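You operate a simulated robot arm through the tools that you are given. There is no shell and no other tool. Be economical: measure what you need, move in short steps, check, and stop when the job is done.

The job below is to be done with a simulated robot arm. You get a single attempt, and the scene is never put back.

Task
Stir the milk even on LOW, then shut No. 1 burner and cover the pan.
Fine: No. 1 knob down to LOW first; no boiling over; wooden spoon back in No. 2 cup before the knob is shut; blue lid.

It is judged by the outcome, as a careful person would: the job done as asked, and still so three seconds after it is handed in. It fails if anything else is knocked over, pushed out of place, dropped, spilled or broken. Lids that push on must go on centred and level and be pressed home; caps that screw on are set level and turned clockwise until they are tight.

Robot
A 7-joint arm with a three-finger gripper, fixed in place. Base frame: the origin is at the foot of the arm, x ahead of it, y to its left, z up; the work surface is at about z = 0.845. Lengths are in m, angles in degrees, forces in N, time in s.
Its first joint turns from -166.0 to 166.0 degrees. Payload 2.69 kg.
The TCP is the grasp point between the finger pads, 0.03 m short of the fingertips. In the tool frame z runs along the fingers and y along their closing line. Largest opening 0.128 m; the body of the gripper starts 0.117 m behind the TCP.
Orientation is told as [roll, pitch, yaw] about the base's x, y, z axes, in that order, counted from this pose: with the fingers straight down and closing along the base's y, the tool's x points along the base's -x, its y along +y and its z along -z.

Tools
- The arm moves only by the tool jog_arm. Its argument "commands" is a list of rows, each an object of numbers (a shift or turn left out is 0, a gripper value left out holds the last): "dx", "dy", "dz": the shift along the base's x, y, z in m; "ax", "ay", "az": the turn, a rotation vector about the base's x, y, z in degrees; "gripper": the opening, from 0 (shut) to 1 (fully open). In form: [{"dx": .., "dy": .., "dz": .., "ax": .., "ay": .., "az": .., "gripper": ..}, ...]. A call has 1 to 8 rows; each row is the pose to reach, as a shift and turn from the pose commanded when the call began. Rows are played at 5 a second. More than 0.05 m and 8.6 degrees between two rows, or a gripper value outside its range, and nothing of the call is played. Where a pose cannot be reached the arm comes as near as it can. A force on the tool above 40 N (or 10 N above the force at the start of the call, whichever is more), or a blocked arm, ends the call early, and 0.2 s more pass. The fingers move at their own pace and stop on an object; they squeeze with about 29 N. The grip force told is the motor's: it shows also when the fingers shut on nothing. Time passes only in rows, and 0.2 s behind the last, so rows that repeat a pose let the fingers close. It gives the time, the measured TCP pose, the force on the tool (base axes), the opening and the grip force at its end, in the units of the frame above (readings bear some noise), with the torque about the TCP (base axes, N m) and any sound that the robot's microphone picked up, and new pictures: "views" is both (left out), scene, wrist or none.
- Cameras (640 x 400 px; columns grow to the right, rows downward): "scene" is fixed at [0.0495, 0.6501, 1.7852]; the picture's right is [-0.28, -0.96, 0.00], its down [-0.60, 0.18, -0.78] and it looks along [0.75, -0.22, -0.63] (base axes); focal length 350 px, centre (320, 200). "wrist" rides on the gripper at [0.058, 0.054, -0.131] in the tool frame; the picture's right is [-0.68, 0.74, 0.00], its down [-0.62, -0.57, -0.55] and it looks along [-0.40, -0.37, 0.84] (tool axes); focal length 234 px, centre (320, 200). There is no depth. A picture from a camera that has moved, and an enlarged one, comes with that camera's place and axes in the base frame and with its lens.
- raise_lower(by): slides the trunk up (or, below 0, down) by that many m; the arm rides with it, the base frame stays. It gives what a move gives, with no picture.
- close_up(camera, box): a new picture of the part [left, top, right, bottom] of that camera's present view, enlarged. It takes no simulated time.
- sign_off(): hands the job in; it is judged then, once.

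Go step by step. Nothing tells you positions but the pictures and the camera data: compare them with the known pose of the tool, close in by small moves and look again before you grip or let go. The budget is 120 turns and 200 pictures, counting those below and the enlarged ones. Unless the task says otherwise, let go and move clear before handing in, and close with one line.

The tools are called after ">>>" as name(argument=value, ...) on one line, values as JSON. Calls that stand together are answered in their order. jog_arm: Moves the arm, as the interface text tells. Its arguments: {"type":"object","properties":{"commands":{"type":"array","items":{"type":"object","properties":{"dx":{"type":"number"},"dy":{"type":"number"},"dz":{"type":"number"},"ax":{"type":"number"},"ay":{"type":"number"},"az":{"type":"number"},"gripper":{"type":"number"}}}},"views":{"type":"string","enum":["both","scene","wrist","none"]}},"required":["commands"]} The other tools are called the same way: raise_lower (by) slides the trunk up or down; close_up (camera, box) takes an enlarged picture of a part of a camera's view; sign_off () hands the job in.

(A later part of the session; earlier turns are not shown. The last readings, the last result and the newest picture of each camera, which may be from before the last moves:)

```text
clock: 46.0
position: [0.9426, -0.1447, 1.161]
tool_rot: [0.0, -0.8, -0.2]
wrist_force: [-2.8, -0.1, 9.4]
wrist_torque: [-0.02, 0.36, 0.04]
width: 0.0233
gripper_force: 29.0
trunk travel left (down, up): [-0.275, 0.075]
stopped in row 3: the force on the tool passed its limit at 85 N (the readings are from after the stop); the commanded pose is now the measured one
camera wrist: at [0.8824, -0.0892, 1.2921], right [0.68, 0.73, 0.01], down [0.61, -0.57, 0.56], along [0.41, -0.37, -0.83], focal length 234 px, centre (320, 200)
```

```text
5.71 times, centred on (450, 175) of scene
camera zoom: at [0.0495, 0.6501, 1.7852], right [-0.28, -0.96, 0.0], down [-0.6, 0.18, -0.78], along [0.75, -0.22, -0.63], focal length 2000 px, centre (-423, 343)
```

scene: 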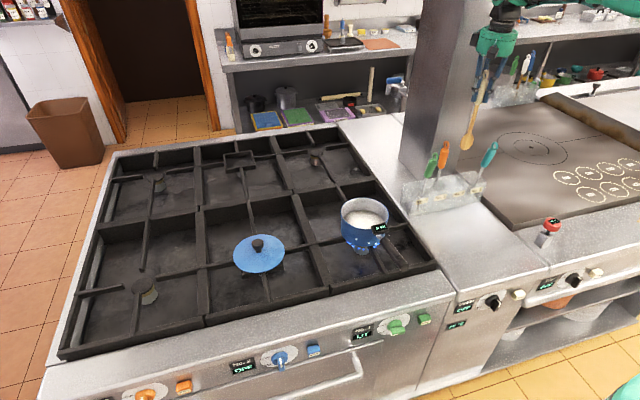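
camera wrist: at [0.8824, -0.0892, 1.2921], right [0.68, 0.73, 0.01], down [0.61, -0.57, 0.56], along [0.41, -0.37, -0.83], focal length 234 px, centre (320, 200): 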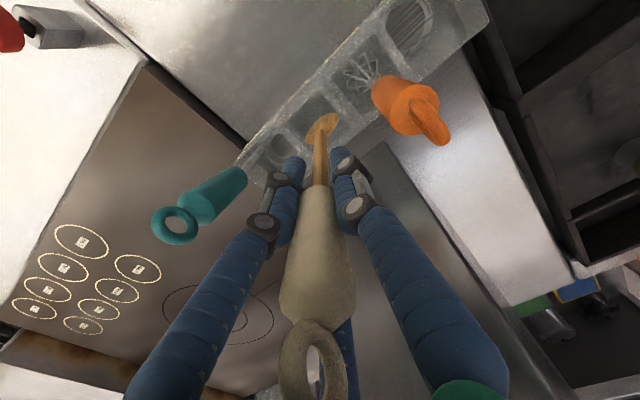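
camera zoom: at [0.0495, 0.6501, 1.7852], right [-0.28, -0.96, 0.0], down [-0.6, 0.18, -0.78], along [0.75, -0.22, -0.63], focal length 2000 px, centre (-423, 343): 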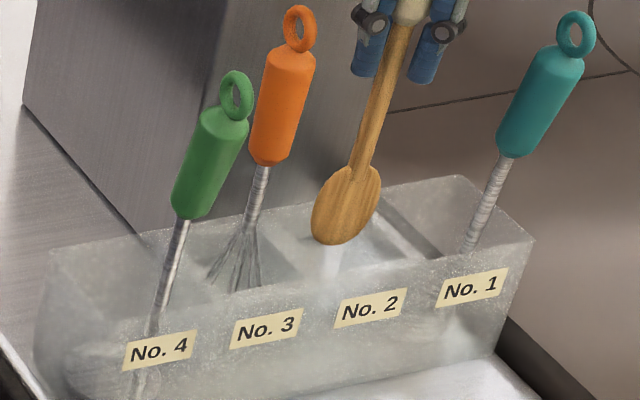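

The bowl's +y edge sits on the divider. I'll raise 1 cm, shift 8 mm toward −y and check.

>>> jog_arm(commands=[{"dz": 0.01}, {"dy": -0.008, "dz": 0.01}], views="wrist")

>>> close_up(camera="wrist", box=[250, 70, 390, 190])

>>> close_up(camera="scene", box=[410, 120, 490, 210])

```text
clock: 46.6
position: [0.9418, -0.1517, 1.169]
tool_rot: [0.0, -0.6, -0.1]
wrist_force: [0.4, 0.5, -0.4]
wrist_torque: [0.01, -0.04, 0.01]
width: 0.0233
gripper_force: 29.1
trunk travel left (down, up): [-0.275, 0.075]
camera wrist: at [0.8827, -0.0971, 1.3005], right [0.68, 0.73, 0.01], down [0.61, -0.57, 0.55], along [0.41, -0.37, -0.83], focal length 234 px, centre (320, 200)
```

wrist: 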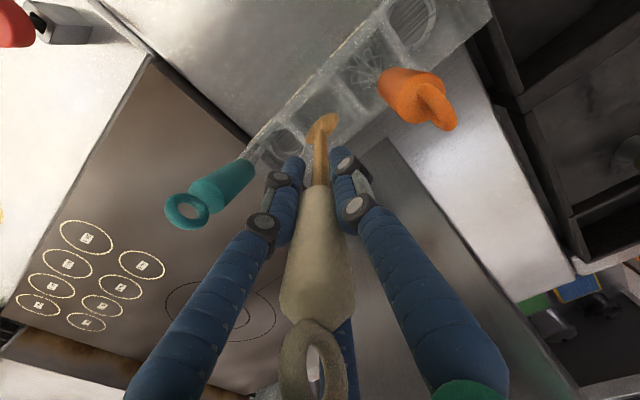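

```text
3.33 times, centred on (320, 130) of wrist
camera zoom: at [0.8827, -0.0971, 1.3005], right [0.68, 0.73, 0.01], down [0.61, -0.57, 0.55], along [0.41, -0.37, -0.83], focal length 781 px, centre (320, 433)
```

zoom: 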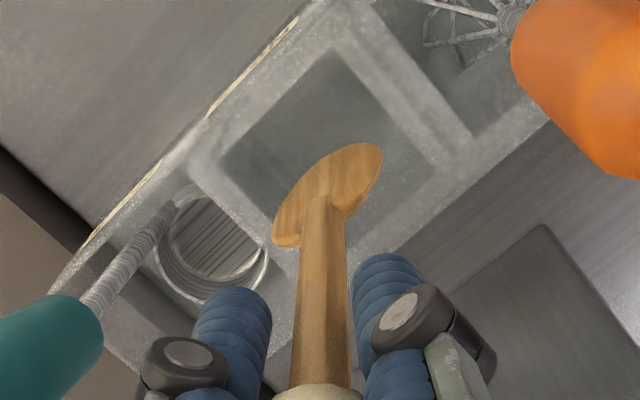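

```text
4.44 times, centred on (450, 165) of scene
camera zoom: at [0.0495, 0.6501, 1.7852], right [-0.28, -0.96, 0.0], down [-0.6, 0.18, -0.78], along [0.75, -0.22, -0.63], focal length 1556 px, centre (-258, 356)
```

zoom: 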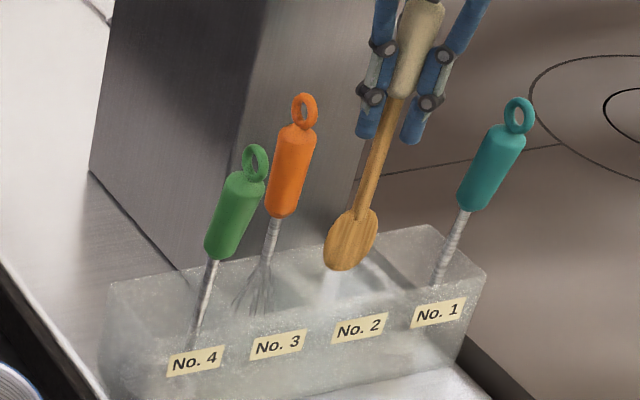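

It's nearly centred now; a further 4 mm in −y, then I'll lower in small steps.

>>> jog_arm(commands=[{"dx": 0.002, "dy": -0.004}, {"dx": 0.002, "dy": -0.004, "dz": -0.012}, {"dx": 0.002, "dy": -0.004, "dz": -0.024}], views="wrist")

>>> close_up(camera="wrist", box=[250, 70, 390, 190])

>>> close_up(camera="scene", box=[410, 120, 490, 210])

```text
clock: 47.4
position: [0.9435, -0.155, 1.1436]
tool_rot: [0.0, -0.5, -0.1]
wrist_force: [0.0, 0.1, -1.4]
wrist_torque: [-0.01, 0.0, 0.01]
width: 0.0234
gripper_force: 28.5
trunk travel left (down, up): [-0.275, 0.075]
camera wrist: at [0.8843, -0.1008, 1.2751], right [0.68, 0.73, 0.01], down [0.61, -0.57, 0.56], along [0.41, -0.37, -0.83], focal length 234 px, centre (320, 200)
```

wrist: 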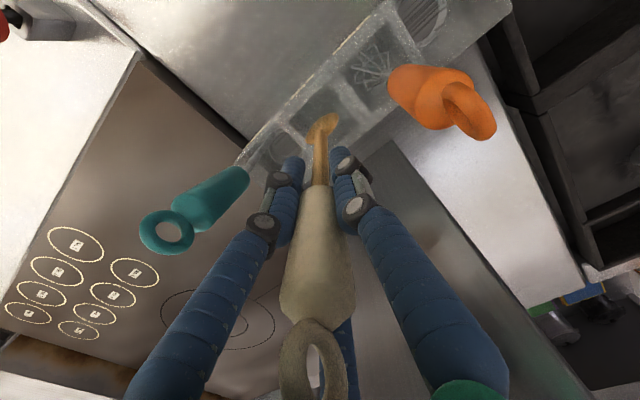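

```text
3.33 times, centred on (320, 130) of wrist
camera zoom: at [0.8843, -0.1008, 1.2751], right [0.68, 0.73, 0.01], down [0.61, -0.57, 0.56], along [0.41, -0.37, -0.83], focal length 781 px, centre (320, 433)
```

zoom: 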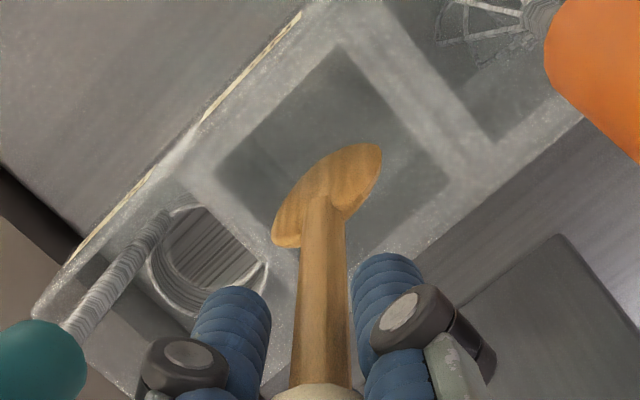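

```text
4.44 times, centred on (450, 165) of scene
camera zoom: at [0.0495, 0.6501, 1.7852], right [-0.28, -0.96, 0.0], down [-0.6, 0.18, -0.78], along [0.75, -0.22, -0.63], focal length 1556 px, centre (-258, 356)
```

zoom: 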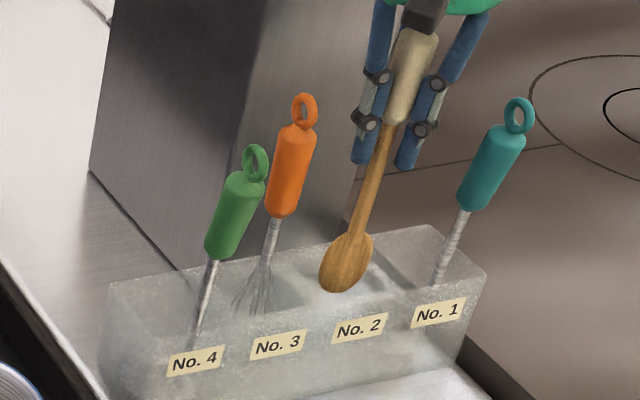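

The tip is below the rim with no contact. Continuing down.

>>> jog_arm(commands=[{"dz": -0.012}, {"dz": -0.024}, {"dz": -0.036}, {"dz": -0.048}, {"dz": -0.058}], views="wrist")

>>> close_up(camera="wrist", box=[250, 70, 390, 190])

>>> close_up(camera="scene", box=[410, 110, 500, 210])

```text
clock: 48.6
position: [0.9433, -0.1548, 1.0867]
tool_rot: [0.0, -0.6, -0.1]
wrist_force: [-0.3, 0.2, -0.6]
wrist_torque: [-0.05, -0.03, 0.02]
width: 0.0234
gripper_force: 29.1
trunk travel left (down, up): [-0.275, 0.075]
camera wrist: at [0.884, -0.1007, 1.2184], right [0.68, 0.73, 0.01], down [0.61, -0.57, 0.56], along [0.41, -0.37, -0.83], focal length 234 px, centre (320, 200)
```

wrist: 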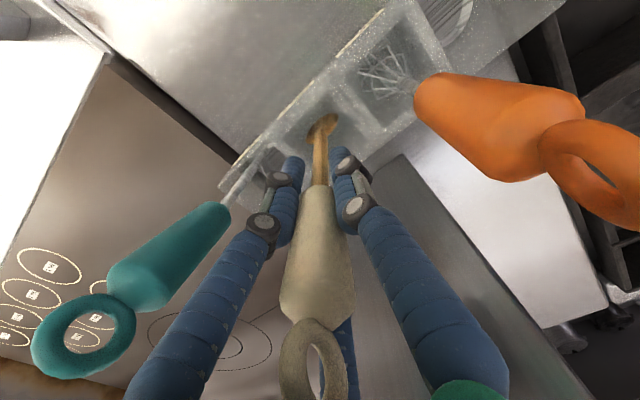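

```text
3.33 times, centred on (320, 130) of wrist
camera zoom: at [0.884, -0.1007, 1.2184], right [0.68, 0.73, 0.01], down [0.61, -0.57, 0.56], along [0.41, -0.37, -0.83], focal length 781 px, centre (320, 433)
```

zoom: 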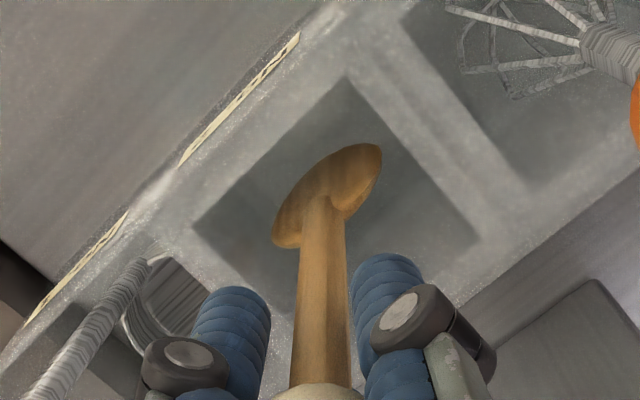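

```text
4.00 times, centred on (455, 160) of scene
camera zoom: at [0.0495, 0.6501, 1.7852], right [-0.28, -0.96, 0.0], down [-0.6, 0.18, -0.78], along [0.75, -0.22, -0.63], focal length 1400 px, centre (-220, 360)
```

zoom: 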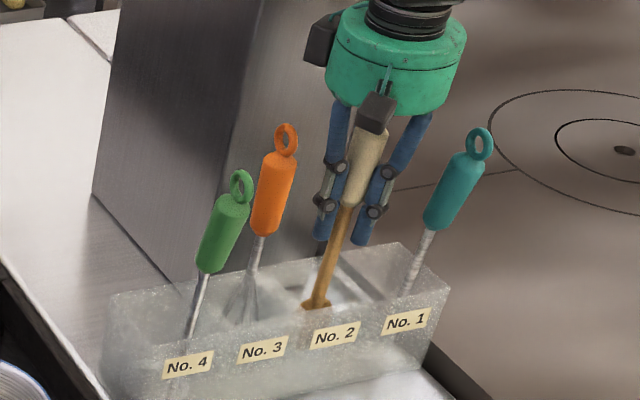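

>>> jog_arm(commands=[{"dz": -0.005}, {"dz": -0.01}, {"dz": -0.015}], views="scene")

>>> close_up(camera="scene", box=[410, 110, 500, 210])

```text
clock: 49.4
position: [0.9447, -0.1556, 1.0708]
tool_rot: [0.0, -0.8, -0.3]
wrist_force: [0.1, -0.1, -0.5]
wrist_torque: [-0.02, 0.04, 0.0]
width: 0.0232
gripper_force: 29.2
trunk travel left (down, up): [-0.275, 0.075]
```

scene: 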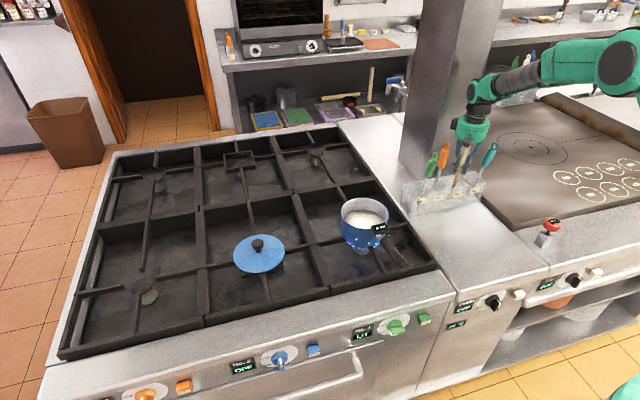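

```text
4.00 times, centred on (455, 160) of scene
camera zoom: at [0.0495, 0.6501, 1.7852], right [-0.28, -0.96, 0.0], down [-0.6, 0.18, -0.78], along [0.75, -0.22, -0.63], focal length 1400 px, centre (-220, 360)
```

zoom: 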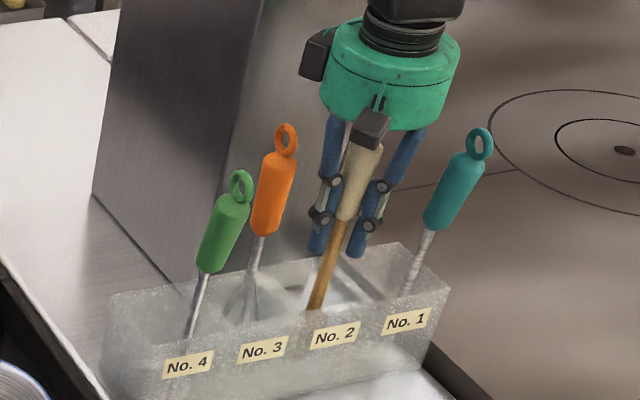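

The spoon is deep in the No. 2 cup. I'll release gently and rise straight up.

>>> jog_arm(commands=[{"gripper": 0.3}, {"gripper": 0.42}, {"gripper": 0.42}, {"dz": 0.03, "gripper": 0.42}, {"dz": 0.07, "gripper": 0.42}], views="wrist")

>>> close_up(camera="scene", box=[410, 110, 500, 210])

```text
clock: 50.6
position: [0.9443, -0.1537, 1.1397]
tool_rot: [0.0, -0.5, -0.2]
wrist_force: [-1.2, -0.2, 0.3]
wrist_torque: [0.0, -0.04, -0.02]
width: 0.054
gripper_force: 0.1
trunk travel left (down, up): [-0.275, 0.075]
camera wrist: at [0.8848, -0.0981, 1.2719], right [0.68, 0.73, 0.01], down [0.61, -0.57, 0.56], along [0.41, -0.37, -0.83], focal length 234 px, centre (320, 200)
```

wrist: 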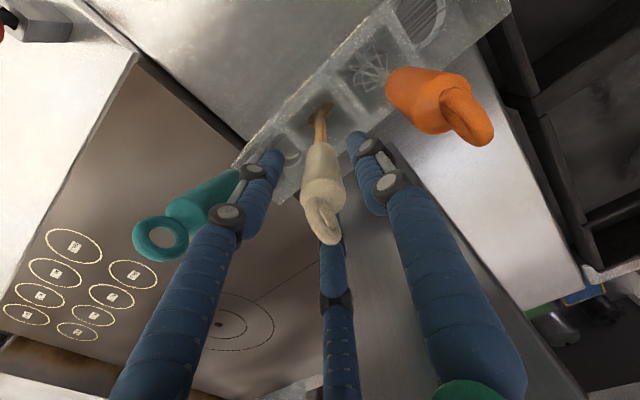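

```text
4.00 times, centred on (455, 160) of scene
camera zoom: at [0.0495, 0.6501, 1.7852], right [-0.28, -0.96, 0.0], down [-0.6, 0.18, -0.78], along [0.75, -0.22, -0.63], focal length 1400 px, centre (-220, 360)
```

zoom: 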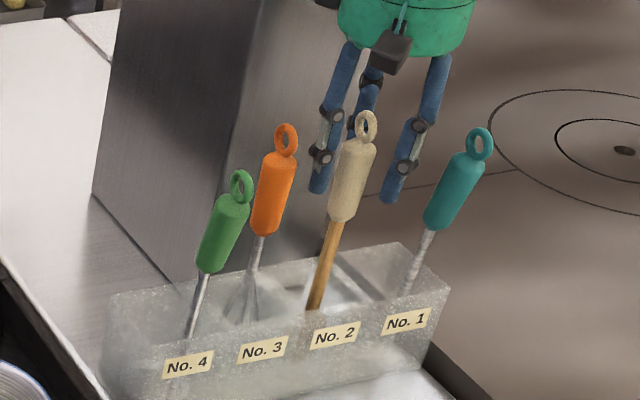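

The spoon is safely back in No. 2. Next is the burner knob: I'll rise, back away, and return to the tilted, closed pose in front of the panel.

>>> jog_arm(commands=[{"dz": 0.04}, {"dz": 0.08}, {"dz": 0.12}, {"dx": -0.045, "dz": 0.13}, {"dx": -0.09, "dz": 0.13}, {"dx": -0.135, "dz": 0.13}, {"dx": -0.18, "dz": 0.13}, {"dx": -0.225, "dy": 0.01, "dz": 0.13}], views="none")

>>> jog_arm(commands=[{"dx": -0.04, "dy": 0.02, "dz": -0.01, "ay": -4, "gripper": 0}, {"dx": -0.08, "dy": 0.04, "dz": -0.02, "ay": -8}, {"dx": -0.12, "dy": 0.06, "dz": -0.03, "ay": -12}, {"dx": -0.16, "dy": 0.08, "dz": -0.04, "ay": -16}, {"dx": -0.195, "dy": 0.11, "dz": -0.05, "ay": -20}, {"dx": -0.225, "dy": 0.145, "dz": -0.06, "ay": -24}, {"dx": -0.25, "dy": 0.18, "dz": -0.08, "ay": -28}, {"dx": -0.265, "dy": 0.215, "dz": -0.1, "ay": -30}], views="none")

>>> raise_lower(by=-0.2)

>>> close_up(camera="scene", box=[310, 120, 510, 360])

```text
clock: 52.4
position: [0.7162, -0.1461, 1.2751]
tool_rot: [0.0, -0.6, -0.1]
wrist_force: [0.1, 0.0, 0.6]
wrist_torque: [0.03, -0.01, 0.01]
width: 0.054
gripper_force: 0.1
trunk travel left (down, up): [-0.275, 0.075]
```

```text
clock: 54.2
position: [0.4514, 0.0707, 1.1723]
tool_rot: [0.1, -30.7, -0.1]
wrist_force: [1.0, 0.9, 5.9]
wrist_torque: [0.03, 0.34, 0.01]
width: 0.0021
gripper_force: 29.3
trunk travel left (down, up): [-0.275, 0.075]
```

```text
clock: 56.4
position: [0.4524, 0.0696, 0.973]
tool_rot: [0.2, -30.7, -0.2]
wrist_force: [0.2, -0.5, -0.3]
wrist_torque: [0.04, 0.01, 0.02]
width: 0.0026
gripper_force: 29.0
trunk travel left (down, up): [-0.075, 0.275]
```

```text
1.67 times, centred on (410, 240) of scene
camera zoom: at [0.0495, 0.6501, 1.7852], right [-0.28, -0.96, 0.0], down [-0.6, 0.18, -0.78], along [0.75, -0.22, -0.63], focal length 583 px, centre (170, 133)
```

zoom: 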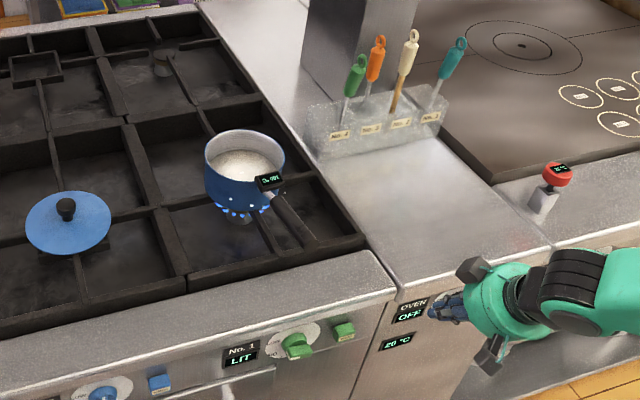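

All is calm, with the spoon in place. Moving to above the bar's right end.

>>> jog_arm(commands=[{"dy": 0.045, "dz": -0.015}, {"dy": 0.09, "dz": -0.03}, {"dy": 0.135, "dz": -0.05}, {"dx": 0.015, "dy": 0.172, "dz": -0.07}, {"dx": 0.04, "dy": 0.172, "dz": -0.1}, {"dx": 0.058, "dy": 0.172, "dz": -0.135}], views="wrist")

>>> close_up(camera="wrist", box=[250, 70, 430, 220])

>>> close_up(camera="scene", box=[345, 285, 465, 375])

```text
clock: 57.8
position: [0.5118, 0.2417, 0.8334]
tool_rot: [0.1, -30.8, -0.1]
wrist_force: [-0.1, -0.2, 0.6]
wrist_torque: [-0.01, -0.03, 0.02]
width: 0.002
gripper_force: 28.7
trunk travel left (down, up): [-0.075, 0.275]
camera wrist: at [0.3951, 0.2968, 0.9169], right [0.58, 0.73, 0.35], down [0.25, -0.57, 0.78], along [0.77, -0.37, -0.51], focal length 234 px, centre (320, 200)
```

wrist: 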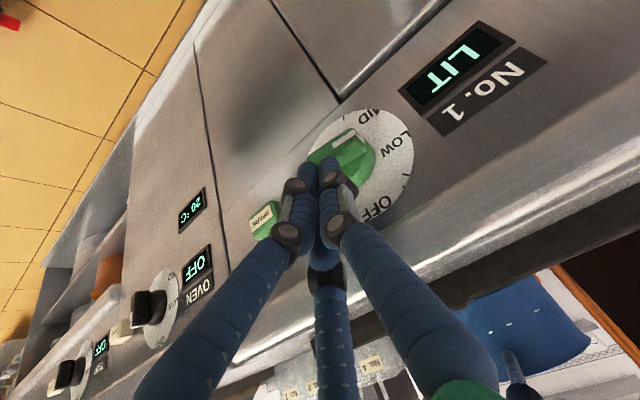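

```text
2.67 times, centred on (340, 145) of wrist
camera zoom: at [0.3951, 0.2968, 0.9169], right [0.58, 0.73, 0.35], down [0.25, -0.57, 0.78], along [0.77, -0.37, -0.51], focal length 624 px, centre (267, 347)
```

zoom: 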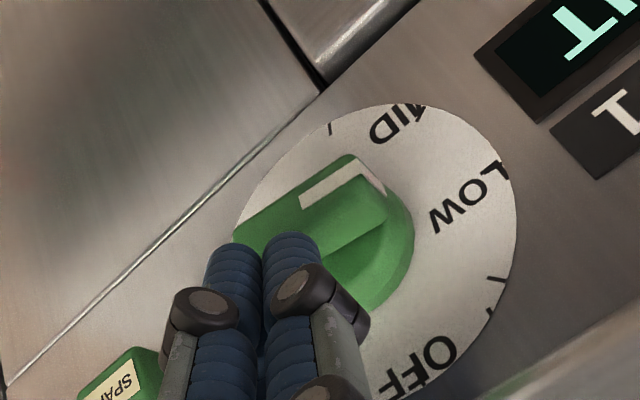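

```text
4.44 times, centred on (405, 330) of scene
camera zoom: at [0.0495, 0.6501, 1.7852], right [-0.28, -0.96, 0.0], down [-0.6, 0.18, -0.78], along [0.75, -0.22, -0.63], focal length 1556 px, centre (-58, -378)
```

zoom: 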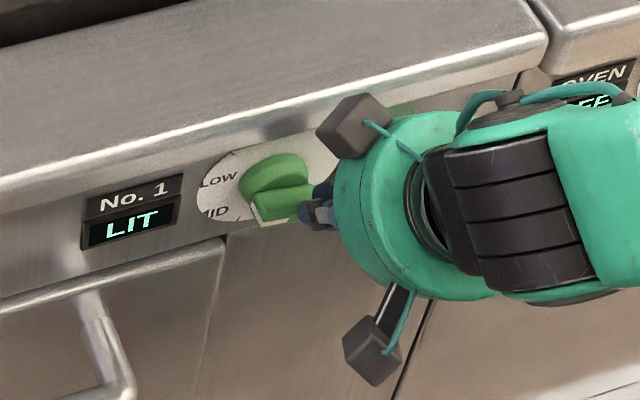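

Fingertips sit above the bar's right end again. Pressing down.

>>> jog_arm(commands=[{"dz": -0.015}, {"dz": -0.03}, {"dz": -0.042, "dy": 0.002}, {"dz": -0.054, "dy": 0.004}], views="wrist")

>>> close_up(camera="wrist", box=[270, 90, 450, 240])

>>> close_up(camera="scene", box=[345, 285, 465, 375])

```text
clock: 58.3
position: [0.5104, 0.2417, 0.8138]
tool_rot: [0.1, -30.8, -0.4]
wrist_force: [-19.7, -4.1, 17.5]
wrist_torque: [0.17, -0.11, -0.24]
width: 0.0019
gripper_force: 29.0
trunk travel left (down, up): [-0.075, 0.275]
stopped in row 2: the force on the tool passed its limit at 51 N (the readings are from after the stop); the commanded pose is now the measured one
camera wrist: at [0.3939, 0.2964, 0.8971], right [0.58, 0.73, 0.35], down [0.24, -0.57, 0.79], along [0.77, -0.37, -0.51], focal length 234 px, centre (320, 200)
```

wrist: 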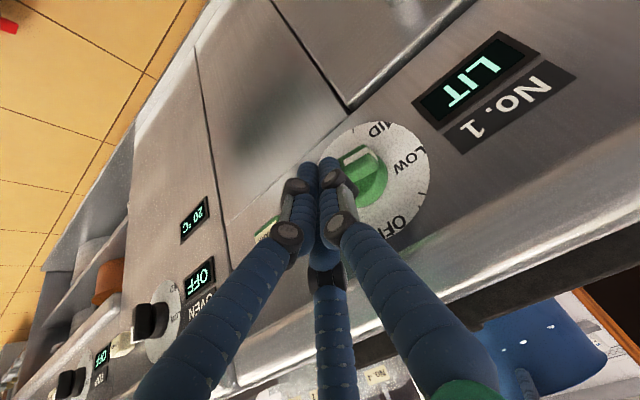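

```text
2.67 times, centred on (360, 165) of wrist
camera zoom: at [0.3939, 0.2964, 0.8971], right [0.58, 0.73, 0.35], down [0.24, -0.57, 0.79], along [0.77, -0.37, -0.51], focal length 624 px, centre (213, 293)
```

zoom: 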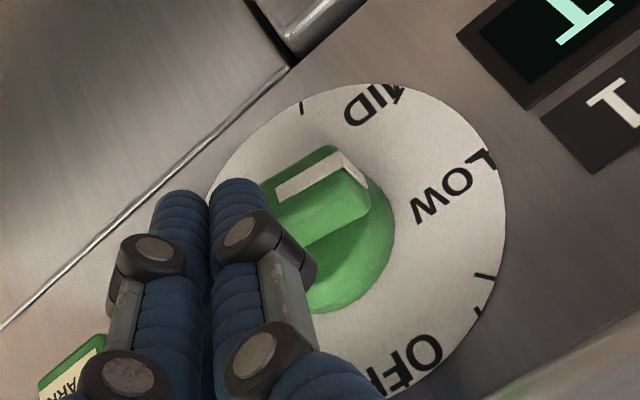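

```text
4.44 times, centred on (405, 330) of scene
camera zoom: at [0.0495, 0.6501, 1.7852], right [-0.28, -0.96, 0.0], down [-0.6, 0.18, -0.78], along [0.75, -0.22, -0.63], focal length 1556 px, centre (-58, -378)
```

zoom: 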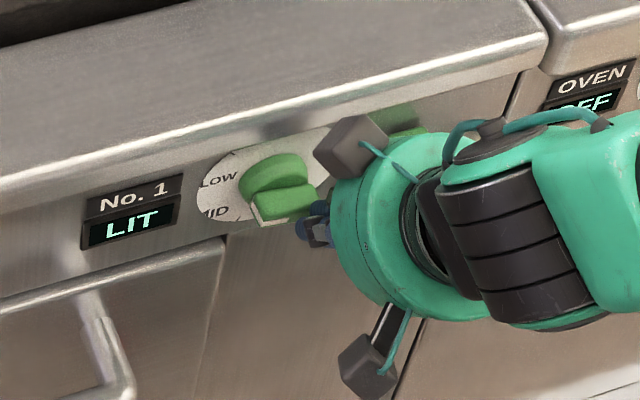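

The contact is on the collar just right of the bar's end. I'll lift, shift 1 cm left and 7 mm outward, and press again.

>>> jog_arm(commands=[{"dx": -0.012, "dz": 0.012}, {"dx": -0.007, "dy": 0.01, "dz": 0.02}, {"dx": -0.006, "dy": 0.011, "dz": 0.005}, {"dx": -0.006, "dy": 0.011, "dz": -0.008}, {"dx": -0.006, "dy": 0.011, "dz": -0.018}], views="wrist")

>>> close_up(camera="wrist", box=[270, 90, 450, 240])

>>> close_up(camera="scene", box=[345, 285, 465, 375])

```text
clock: 59.5
position: [0.5053, 0.256, 0.7938]
tool_rot: [0.1, -30.8, -0.3]
wrist_force: [-1.0, -0.3, -0.3]
wrist_torque: [-0.01, 0.02, 0.04]
width: 0.0021
gripper_force: 28.5
trunk travel left (down, up): [-0.075, 0.275]
camera wrist: at [0.3891, 0.3093, 0.878], right [0.58, 0.73, 0.35], down [0.25, -0.57, 0.79], along [0.77, -0.37, -0.51], focal length 234 px, centre (320, 200)
```

wrist: 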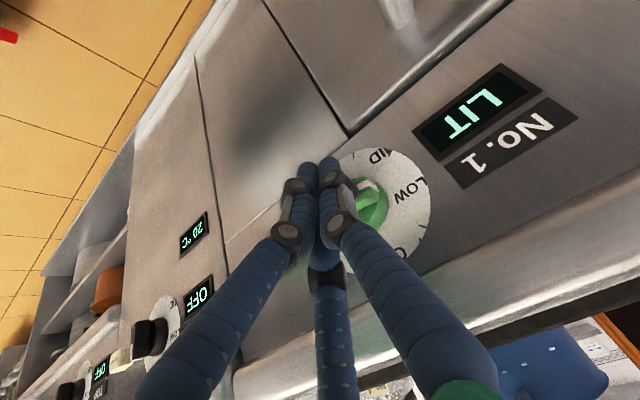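

```text
2.67 times, centred on (360, 165) of wrist
camera zoom: at [0.3891, 0.3093, 0.878], right [0.58, 0.73, 0.35], down [0.25, -0.57, 0.79], along [0.77, -0.37, -0.51], focal length 624 px, centre (213, 293)
```

zoom: 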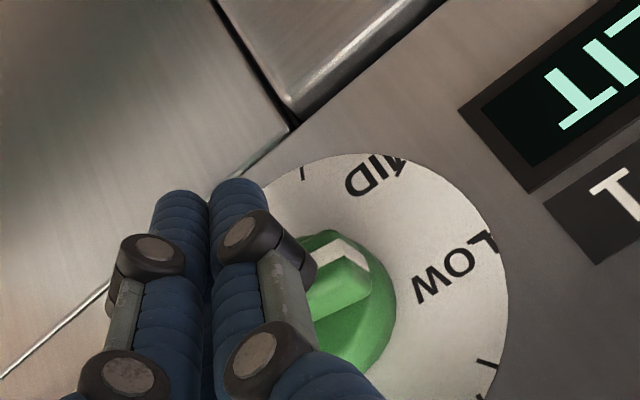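

```text
4.44 times, centred on (405, 330) of scene
camera zoom: at [0.0495, 0.6501, 1.7852], right [-0.28, -0.96, 0.0], down [-0.6, 0.18, -0.78], along [0.75, -0.22, -0.63], focal length 1556 px, centre (-58, -378)
```

zoom: 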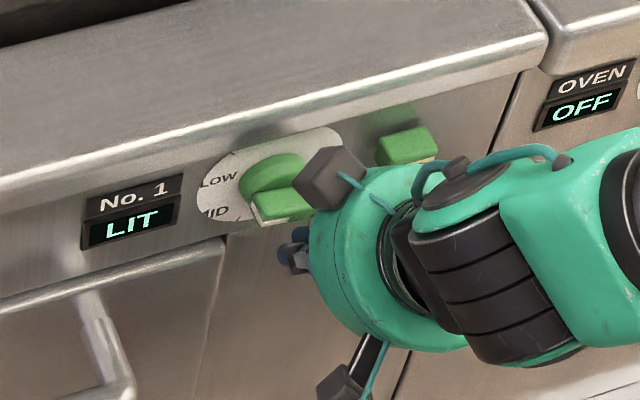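

The fingers slid past in front of the bar. A flatter tool will reach over the bar, so I'll back off, tilt to −60° and drop the trunk further.

>>> jog_arm(commands=[{"dx": -0.03, "dz": 0.02}, {"dx": -0.055, "dz": 0.06, "ay": -4}, {"dx": -0.065, "dz": 0.1, "ay": -11}, {"dx": -0.065, "dz": 0.13, "ay": -18}, {"dx": -0.065, "dz": 0.14, "ay": -24}, {"dx": -0.065, "dz": 0.14, "ay": -30}], views="none")

>>> raise_lower(by=-0.07)

>>> close_up(camera="wrist", box=[230, 0, 470, 200])

>>> close_up(camera="scene", box=[310, 160, 510, 360])

```text
clock: 60.9
position: [0.4394, 0.2558, 0.9344]
tool_rot: [0.5, -60.9, -0.7]
wrist_force: [-0.2, -0.8, 0.4]
wrist_torque: [0.02, 0.0, 0.04]
width: 0.0022
gripper_force: 28.9
trunk travel left (down, up): [-0.075, 0.275]
```

```text
clock: 62.0
position: [0.4401, 0.2553, 0.8635]
tool_rot: [0.6, -60.7, -0.5]
wrist_force: [0.1, 0.4, 0.5]
wrist_torque: [-0.02, -0.01, 0.01]
width: 0.0021
gripper_force: 28.6
trunk travel left (down, up): [-0.005, 0.345]
```

```text
2.00 times, centred on (350, 100) of wrist
camera zoom: at [0.2973, 0.309, 0.8775], right [0.33, 0.73, 0.59], down [-0.18, -0.57, 0.8], along [0.93, -0.37, -0.06], focal length 468 px, centre (260, 400)
```

zoom: 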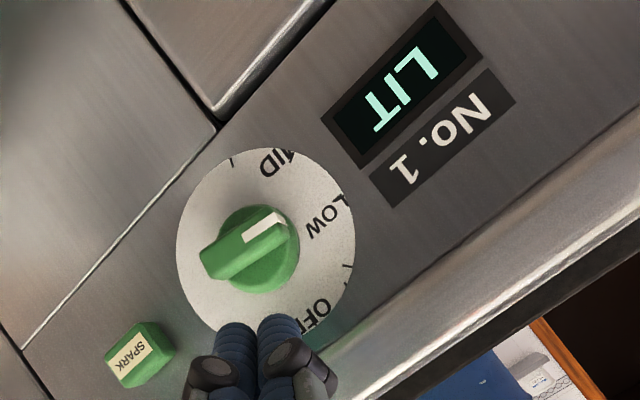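

```text
2.00 times, centred on (410, 260) of scene
camera zoom: at [0.0495, 0.6501, 1.7852], right [-0.28, -0.96, 0.0], down [-0.6, 0.18, -0.78], along [0.75, -0.22, -0.63], focal length 700 px, centre (140, 80)
```

zoom: 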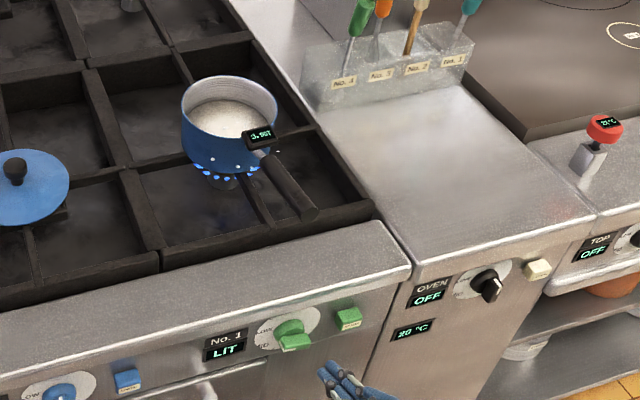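

The −60° pose works and gives a clear view: knob centre (y 0.263, z 0.79), bar's right end at y≈0.237. I'll reach over that end and press down.

>>> jog_arm(commands=[{"dx": 0.03, "dy": -0.006, "dz": -0.015}, {"dx": 0.055, "dy": -0.006, "dz": -0.03}, {"dx": 0.069, "dy": -0.006, "dz": -0.033}, {"dx": 0.069, "dy": -0.006, "dz": -0.043}, {"dx": 0.069, "dy": -0.006, "dz": -0.053}], views="wrist")

>>> close_up(camera="wrist", box=[230, 60, 450, 220])

>>> close_up(camera="scene", box=[345, 285, 465, 375])

```text
clock: 63.2
position: [0.509, 0.2488, 0.8103]
tool_rot: [0.5, -60.8, -0.6]
wrist_force: [-5.9, -0.8, 4.2]
wrist_torque: [-0.01, -0.05, 0.08]
width: 0.0022
gripper_force: 29.4
trunk travel left (down, up): [-0.005, 0.345]
camera wrist: at [0.3668, 0.3035, 0.8247], right [0.33, 0.73, 0.59], down [-0.18, -0.57, 0.8], along [0.93, -0.37, -0.06], focal length 234 px, centre (320, 200)
```

wrist: 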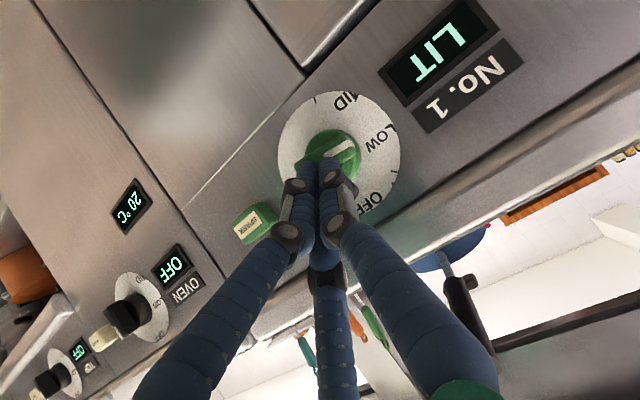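

```text
2.50 times, centred on (340, 140) of wrist
camera zoom: at [0.3668, 0.3035, 0.8247], right [0.33, 0.73, 0.59], down [-0.18, -0.57, 0.8], along [0.93, -0.37, -0.06], focal length 585 px, centre (270, 350)
```

zoom: 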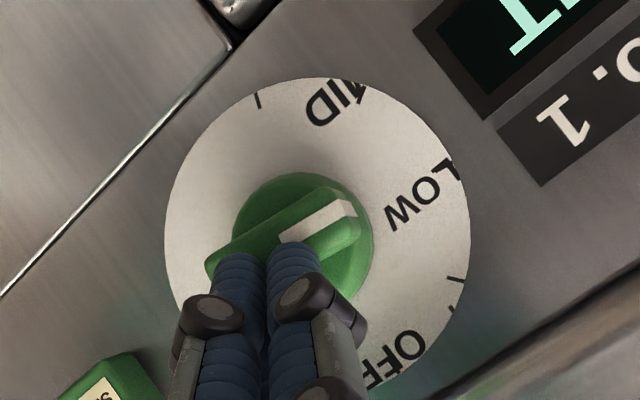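

```text
4.44 times, centred on (405, 330) of scene
camera zoom: at [0.0495, 0.6501, 1.7852], right [-0.28, -0.96, 0.0], down [-0.6, 0.18, -0.78], along [0.75, -0.22, -0.63], focal length 1556 px, centre (-58, -378)
```

zoom: 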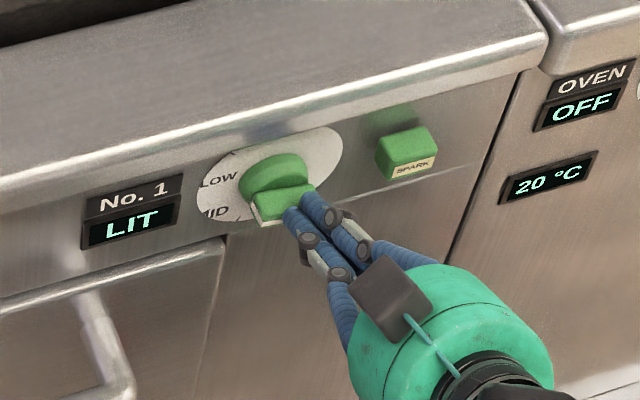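

The cluster is a bit too far toward the centre and touching the bar's front edge. I'll raise it, move 9 mm right and 5 mm inward, then press.

>>> jog_arm(commands=[{"dx": -0.005, "dz": 0.015}, {"dx": 0.004, "dy": -0.009, "dz": 0.018}, {"dx": 0.006, "dy": -0.009, "dz": 0.01}, {"dx": 0.006, "dy": -0.009, "dz": 0.0}, {"dx": 0.006, "dy": -0.009, "dz": -0.008}], views="wrist")

>>> close_up(camera="wrist", box=[230, 60, 450, 220])

>>> close_up(camera="scene", box=[345, 285, 465, 375])

```text
clock: 64.2
position: [0.5163, 0.2414, 0.8179]
tool_rot: [0.9, -61.4, -1.0]
wrist_force: [-31.8, -8.2, 25.1]
wrist_torque: [0.13, 0.17, -0.02]
width: 0.0061
gripper_force: 31.3
trunk travel left (down, up): [-0.005, 0.345]
stopped in row 5: the force on the tool passed its limit at 54 N (the readings are from after the stop); the commanded pose is now the measured one
camera wrist: at [0.3733, 0.2949, 0.8304], right [0.33, 0.73, 0.6], down [-0.19, -0.57, 0.8], along [0.93, -0.38, -0.05], focal length 234 px, centre (320, 200)
```

wrist: 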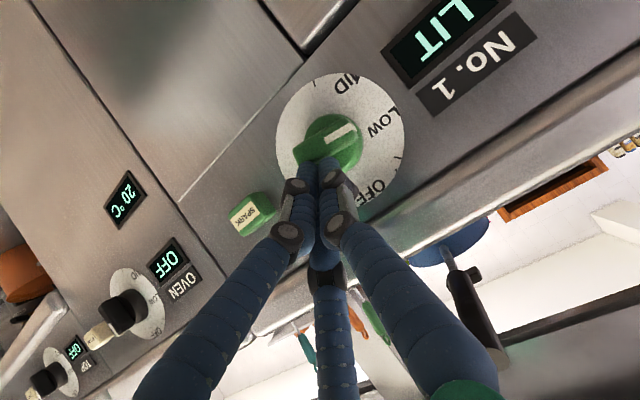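

```text
2.50 times, centred on (340, 140) of wrist
camera zoom: at [0.3733, 0.2949, 0.8304], right [0.33, 0.73, 0.6], down [-0.19, -0.57, 0.8], along [0.93, -0.38, -0.05], focal length 585 px, centre (270, 350)
```

zoom: 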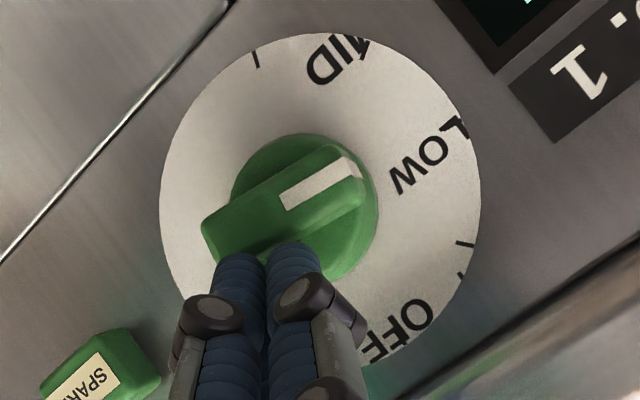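

```text
4.44 times, centred on (405, 330) of scene
camera zoom: at [0.0495, 0.6501, 1.7852], right [-0.28, -0.96, 0.0], down [-0.6, 0.18, -0.78], along [0.75, -0.22, -0.63], focal length 1556 px, centre (-58, -378)
```

zoom: 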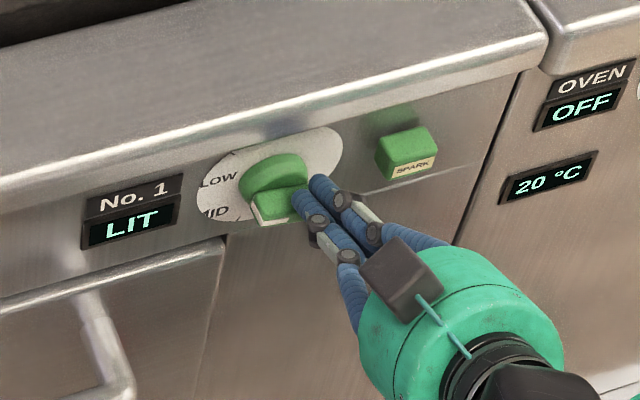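

The tips are on the bar's end now; the step was just too brisk. I'll ease out 5 mm and press in smaller steps.

>>> jog_arm(commands=[{"dx": -0.005, "dz": 0.002}, {"dx": -0.006, "dz": -0.002}, {"dx": -0.006, "dz": -0.005}, {"dx": -0.006, "dz": -0.008}, {"dx": -0.006, "dz": -0.011}, {"dx": -0.006, "dz": -0.014}], views="wrist")

>>> close_up(camera="wrist", box=[230, 60, 450, 220])

>>> close_up(camera="scene", box=[345, 285, 465, 375])

```text
clock: 65.3
position: [0.5104, 0.2426, 0.811]
tool_rot: [0.9, -61.5, -1.0]
wrist_force: [-33.0, -10.2, 28.9]
wrist_torque: [0.14, -0.26, 0.44]
width: 0.0021
gripper_force: 31.6
trunk travel left (down, up): [-0.005, 0.345]
stopped in row 5: the force on the tool passed its limit at 56 N (the readings are from after the stop); the commanded pose is now the measured one
camera wrist: at [0.3681, 0.2961, 0.8235], right [0.33, 0.73, 0.6], down [-0.19, -0.57, 0.8], along [0.93, -0.38, -0.05], focal length 234 px, centre (320, 200)
```

wrist: 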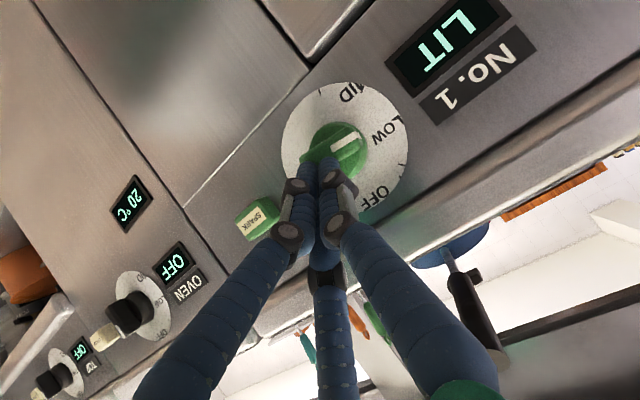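

```text
2.50 times, centred on (340, 140) of wrist
camera zoom: at [0.3681, 0.2961, 0.8235], right [0.33, 0.73, 0.6], down [-0.19, -0.57, 0.8], along [0.93, -0.38, -0.05], focal length 585 px, centre (270, 350)
```

zoom: 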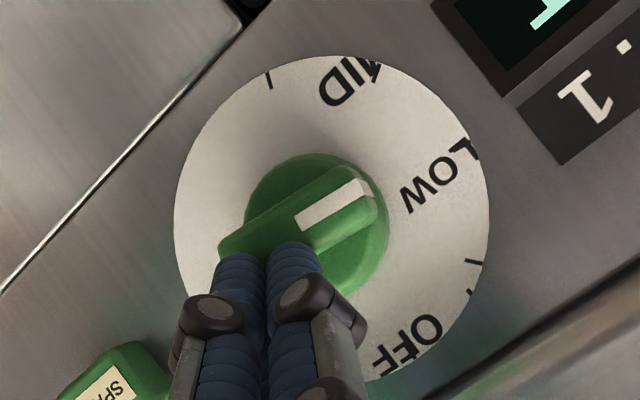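

```text
4.44 times, centred on (405, 330) of scene
camera zoom: at [0.0495, 0.6501, 1.7852], right [-0.28, -0.96, 0.0], down [-0.6, 0.18, -0.78], along [0.75, -0.22, -0.63], focal length 1556 px, centre (-58, -378)
```

zoom: 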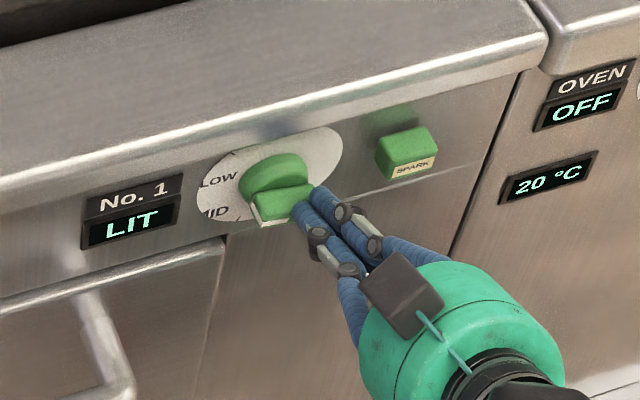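

The left jaw is bearing on the bar over its axis, which gives no leverage. I'll move 15 mm further right so that jaw lands on the bar's end.

>>> jog_arm(commands=[{"dx": -0.004, "dz": 0.012}, {"dx": 0.0, "dy": -0.015, "dz": 0.012}, {"dx": 0.003, "dy": -0.015, "dz": 0.004}, {"dx": 0.003, "dy": -0.015, "dz": 0.0}, {"dx": 0.003, "dy": -0.015, "dz": -0.004}, {"dx": 0.003, "dy": -0.015, "dz": -0.008}, {"dx": 0.003, "dy": -0.015, "dz": -0.012}], views="wrist")

>>> close_up(camera="wrist", box=[230, 60, 450, 220])

>>> close_up(camera="scene", box=[345, 285, 465, 375])

```text
clock: 66.3
position: [0.514, 0.2283, 0.8137]
tool_rot: [1.3, -61.7, -1.5]
wrist_force: [-41.8, -9.4, 31.9]
wrist_torque: [0.64, 0.14, 0.09]
width: 0.0021
gripper_force: 31.6
trunk travel left (down, up): [-0.005, 0.345]
stopped in row 4: the force on the tool passed its limit at 62 N (the readings are from after the stop); the commanded pose is now the measured one
camera wrist: at [0.3715, 0.2826, 0.8264], right [0.32, 0.73, 0.6], down [-0.2, -0.57, 0.8], along [0.93, -0.38, -0.04], focal length 234 px, centre (320, 200)
```

wrist: 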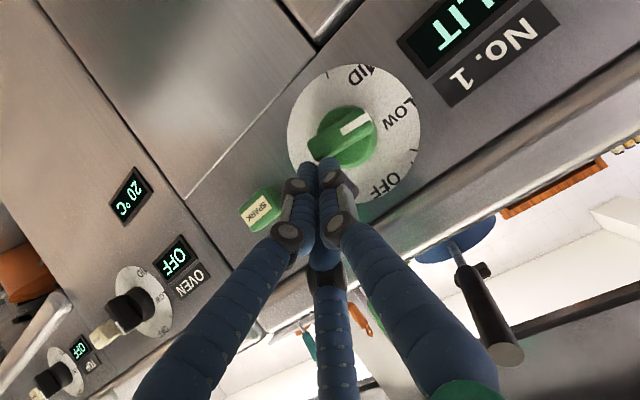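

```text
2.50 times, centred on (340, 140) of wrist
camera zoom: at [0.3715, 0.2826, 0.8264], right [0.32, 0.73, 0.6], down [-0.2, -0.57, 0.8], along [0.93, -0.38, -0.04], focal length 585 px, centre (270, 350)
```

zoom: 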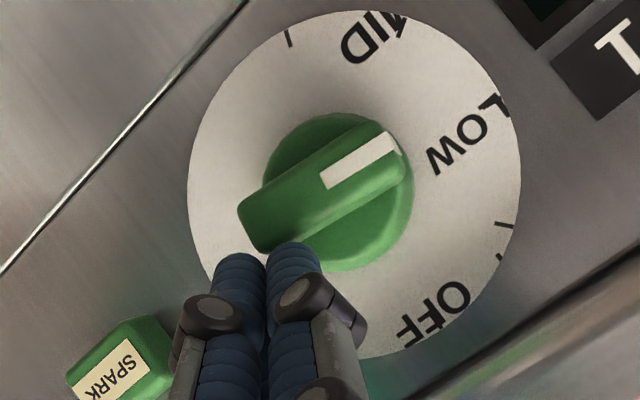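

```text
4.44 times, centred on (405, 330) of scene
camera zoom: at [0.0495, 0.6501, 1.7852], right [-0.28, -0.96, 0.0], down [-0.6, 0.18, -0.78], along [0.75, -0.22, -0.63], focal length 1556 px, centre (-58, -378)
```

zoom: 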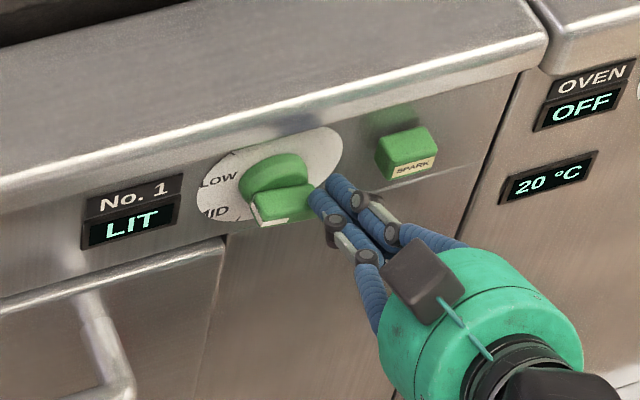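

The fingertip ends are bearing on the bar's front edge, not its top. I'll lift higher, reach 12 mm deeper over the bar, and then press.

>>> jog_arm(commands=[{"dx": -0.012, "dz": 0.012}, {"dx": -0.005, "dy": 0.002, "dz": 0.024}, {"dx": 0.012, "dy": 0.002, "dz": 0.024}, {"dx": 0.012, "dy": 0.002, "dz": 0.018}, {"dx": 0.012, "dy": 0.002, "dz": 0.012}], views="wrist")

>>> close_up(camera="wrist", box=[230, 60, 450, 220])

>>> close_up(camera="scene", box=[345, 285, 465, 375])

```text
clock: 67.5
position: [0.5285, 0.2297, 0.8233]
tool_rot: [1.2, -61.7, -1.3]
wrist_force: [0.2, -0.2, 0.7]
wrist_torque: [0.04, 0.01, 0.03]
width: 0.0022
gripper_force: 31.7
trunk travel left (down, up): [-0.005, 0.345]
camera wrist: at [0.3862, 0.2838, 0.836], right [0.33, 0.73, 0.6], down [-0.19, -0.57, 0.8], along [0.93, -0.38, -0.05], focal length 234 px, centre (320, 200)
```

wrist: 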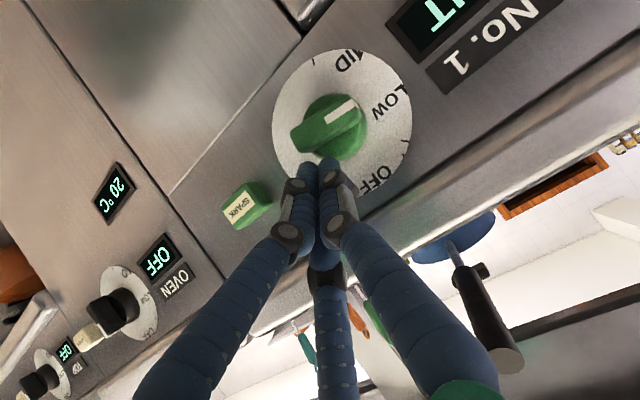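

```text
2.50 times, centred on (340, 140) of wrist
camera zoom: at [0.3862, 0.2838, 0.836], right [0.33, 0.73, 0.6], down [-0.19, -0.57, 0.8], along [0.93, -0.38, -0.05], focal length 585 px, centre (270, 350)
```

zoom: 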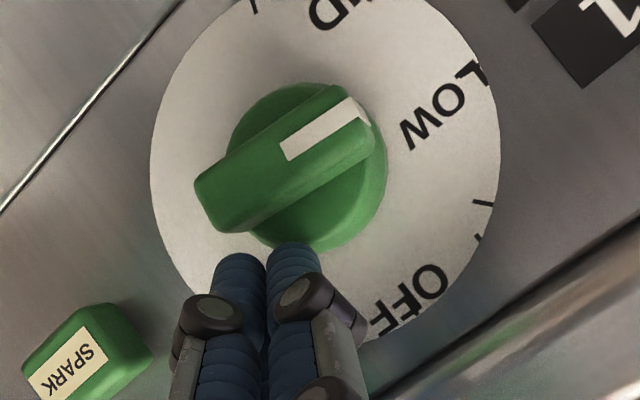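

```text
4.44 times, centred on (405, 330) of scene
camera zoom: at [0.0495, 0.6501, 1.7852], right [-0.28, -0.96, 0.0], down [-0.6, 0.18, -0.78], along [0.75, -0.22, -0.63], focal length 1556 px, centre (-58, -378)
```

zoom: 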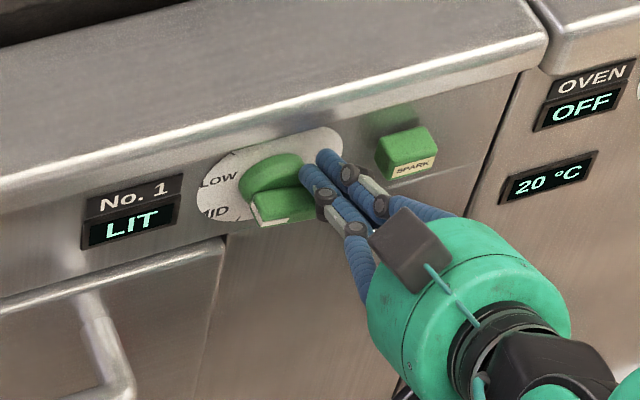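

Now the tips are over the bar near the dial. Pressing down in small steps.

>>> jog_arm(commands=[{"dz": -0.004}, {"dz": -0.008}, {"dz": -0.012}, {"dz": -0.016}, {"dz": -0.02}], views="wrist")

>>> close_up(camera="wrist", box=[230, 60, 450, 220])

>>> close_up(camera="scene", box=[345, 285, 465, 375])

```text
clock: 68.3
position: [0.5285, 0.2288, 0.8178]
tool_rot: [1.5, -62.0, -2.0]
wrist_force: [-24.6, -10.3, 21.9]
wrist_torque: [0.24, -0.06, 0.0]
width: 0.006
gripper_force: 31.9
trunk travel left (down, up): [-0.005, 0.345]
stopped in row 4: the force on the tool passed its limit at 45 N (the readings are from after the stop); the commanded pose is now the measured one
camera wrist: at [0.386, 0.2843, 0.829], right [0.32, 0.73, 0.61], down [-0.2, -0.57, 0.79], along [0.92, -0.38, -0.04], focal length 234 px, centre (320, 200)
```

wrist: 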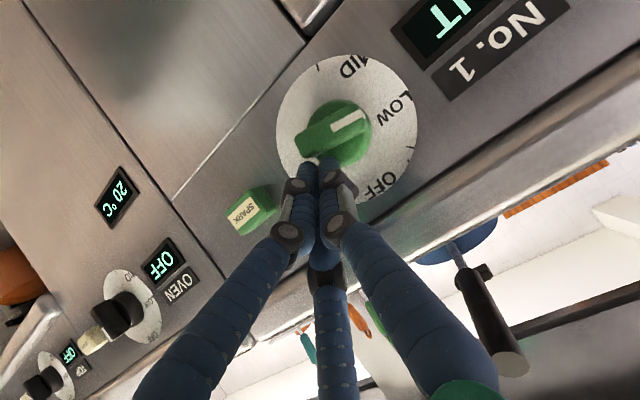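

```text
2.50 times, centred on (340, 140) of wrist
camera zoom: at [0.386, 0.2843, 0.829], right [0.32, 0.73, 0.61], down [-0.2, -0.57, 0.79], along [0.92, -0.38, -0.04], focal length 585 px, centre (270, 350)
```

zoom: 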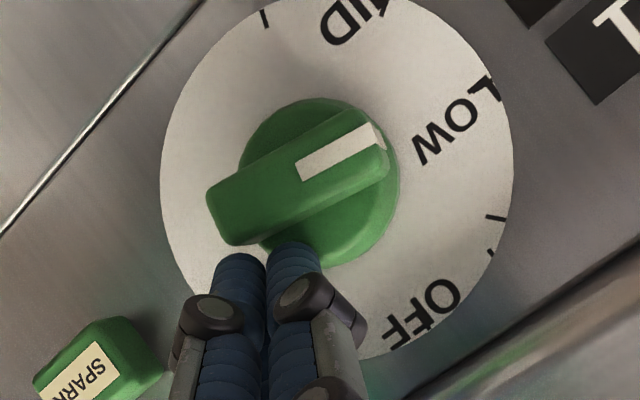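

```text
4.44 times, centred on (405, 330) of scene
camera zoom: at [0.0495, 0.6501, 1.7852], right [-0.28, -0.96, 0.0], down [-0.6, 0.18, -0.78], along [0.75, -0.22, -0.63], focal length 1556 px, centre (-58, -378)
```

zoom: 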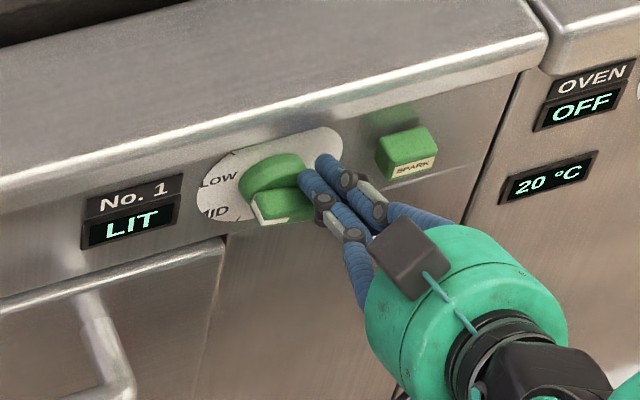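

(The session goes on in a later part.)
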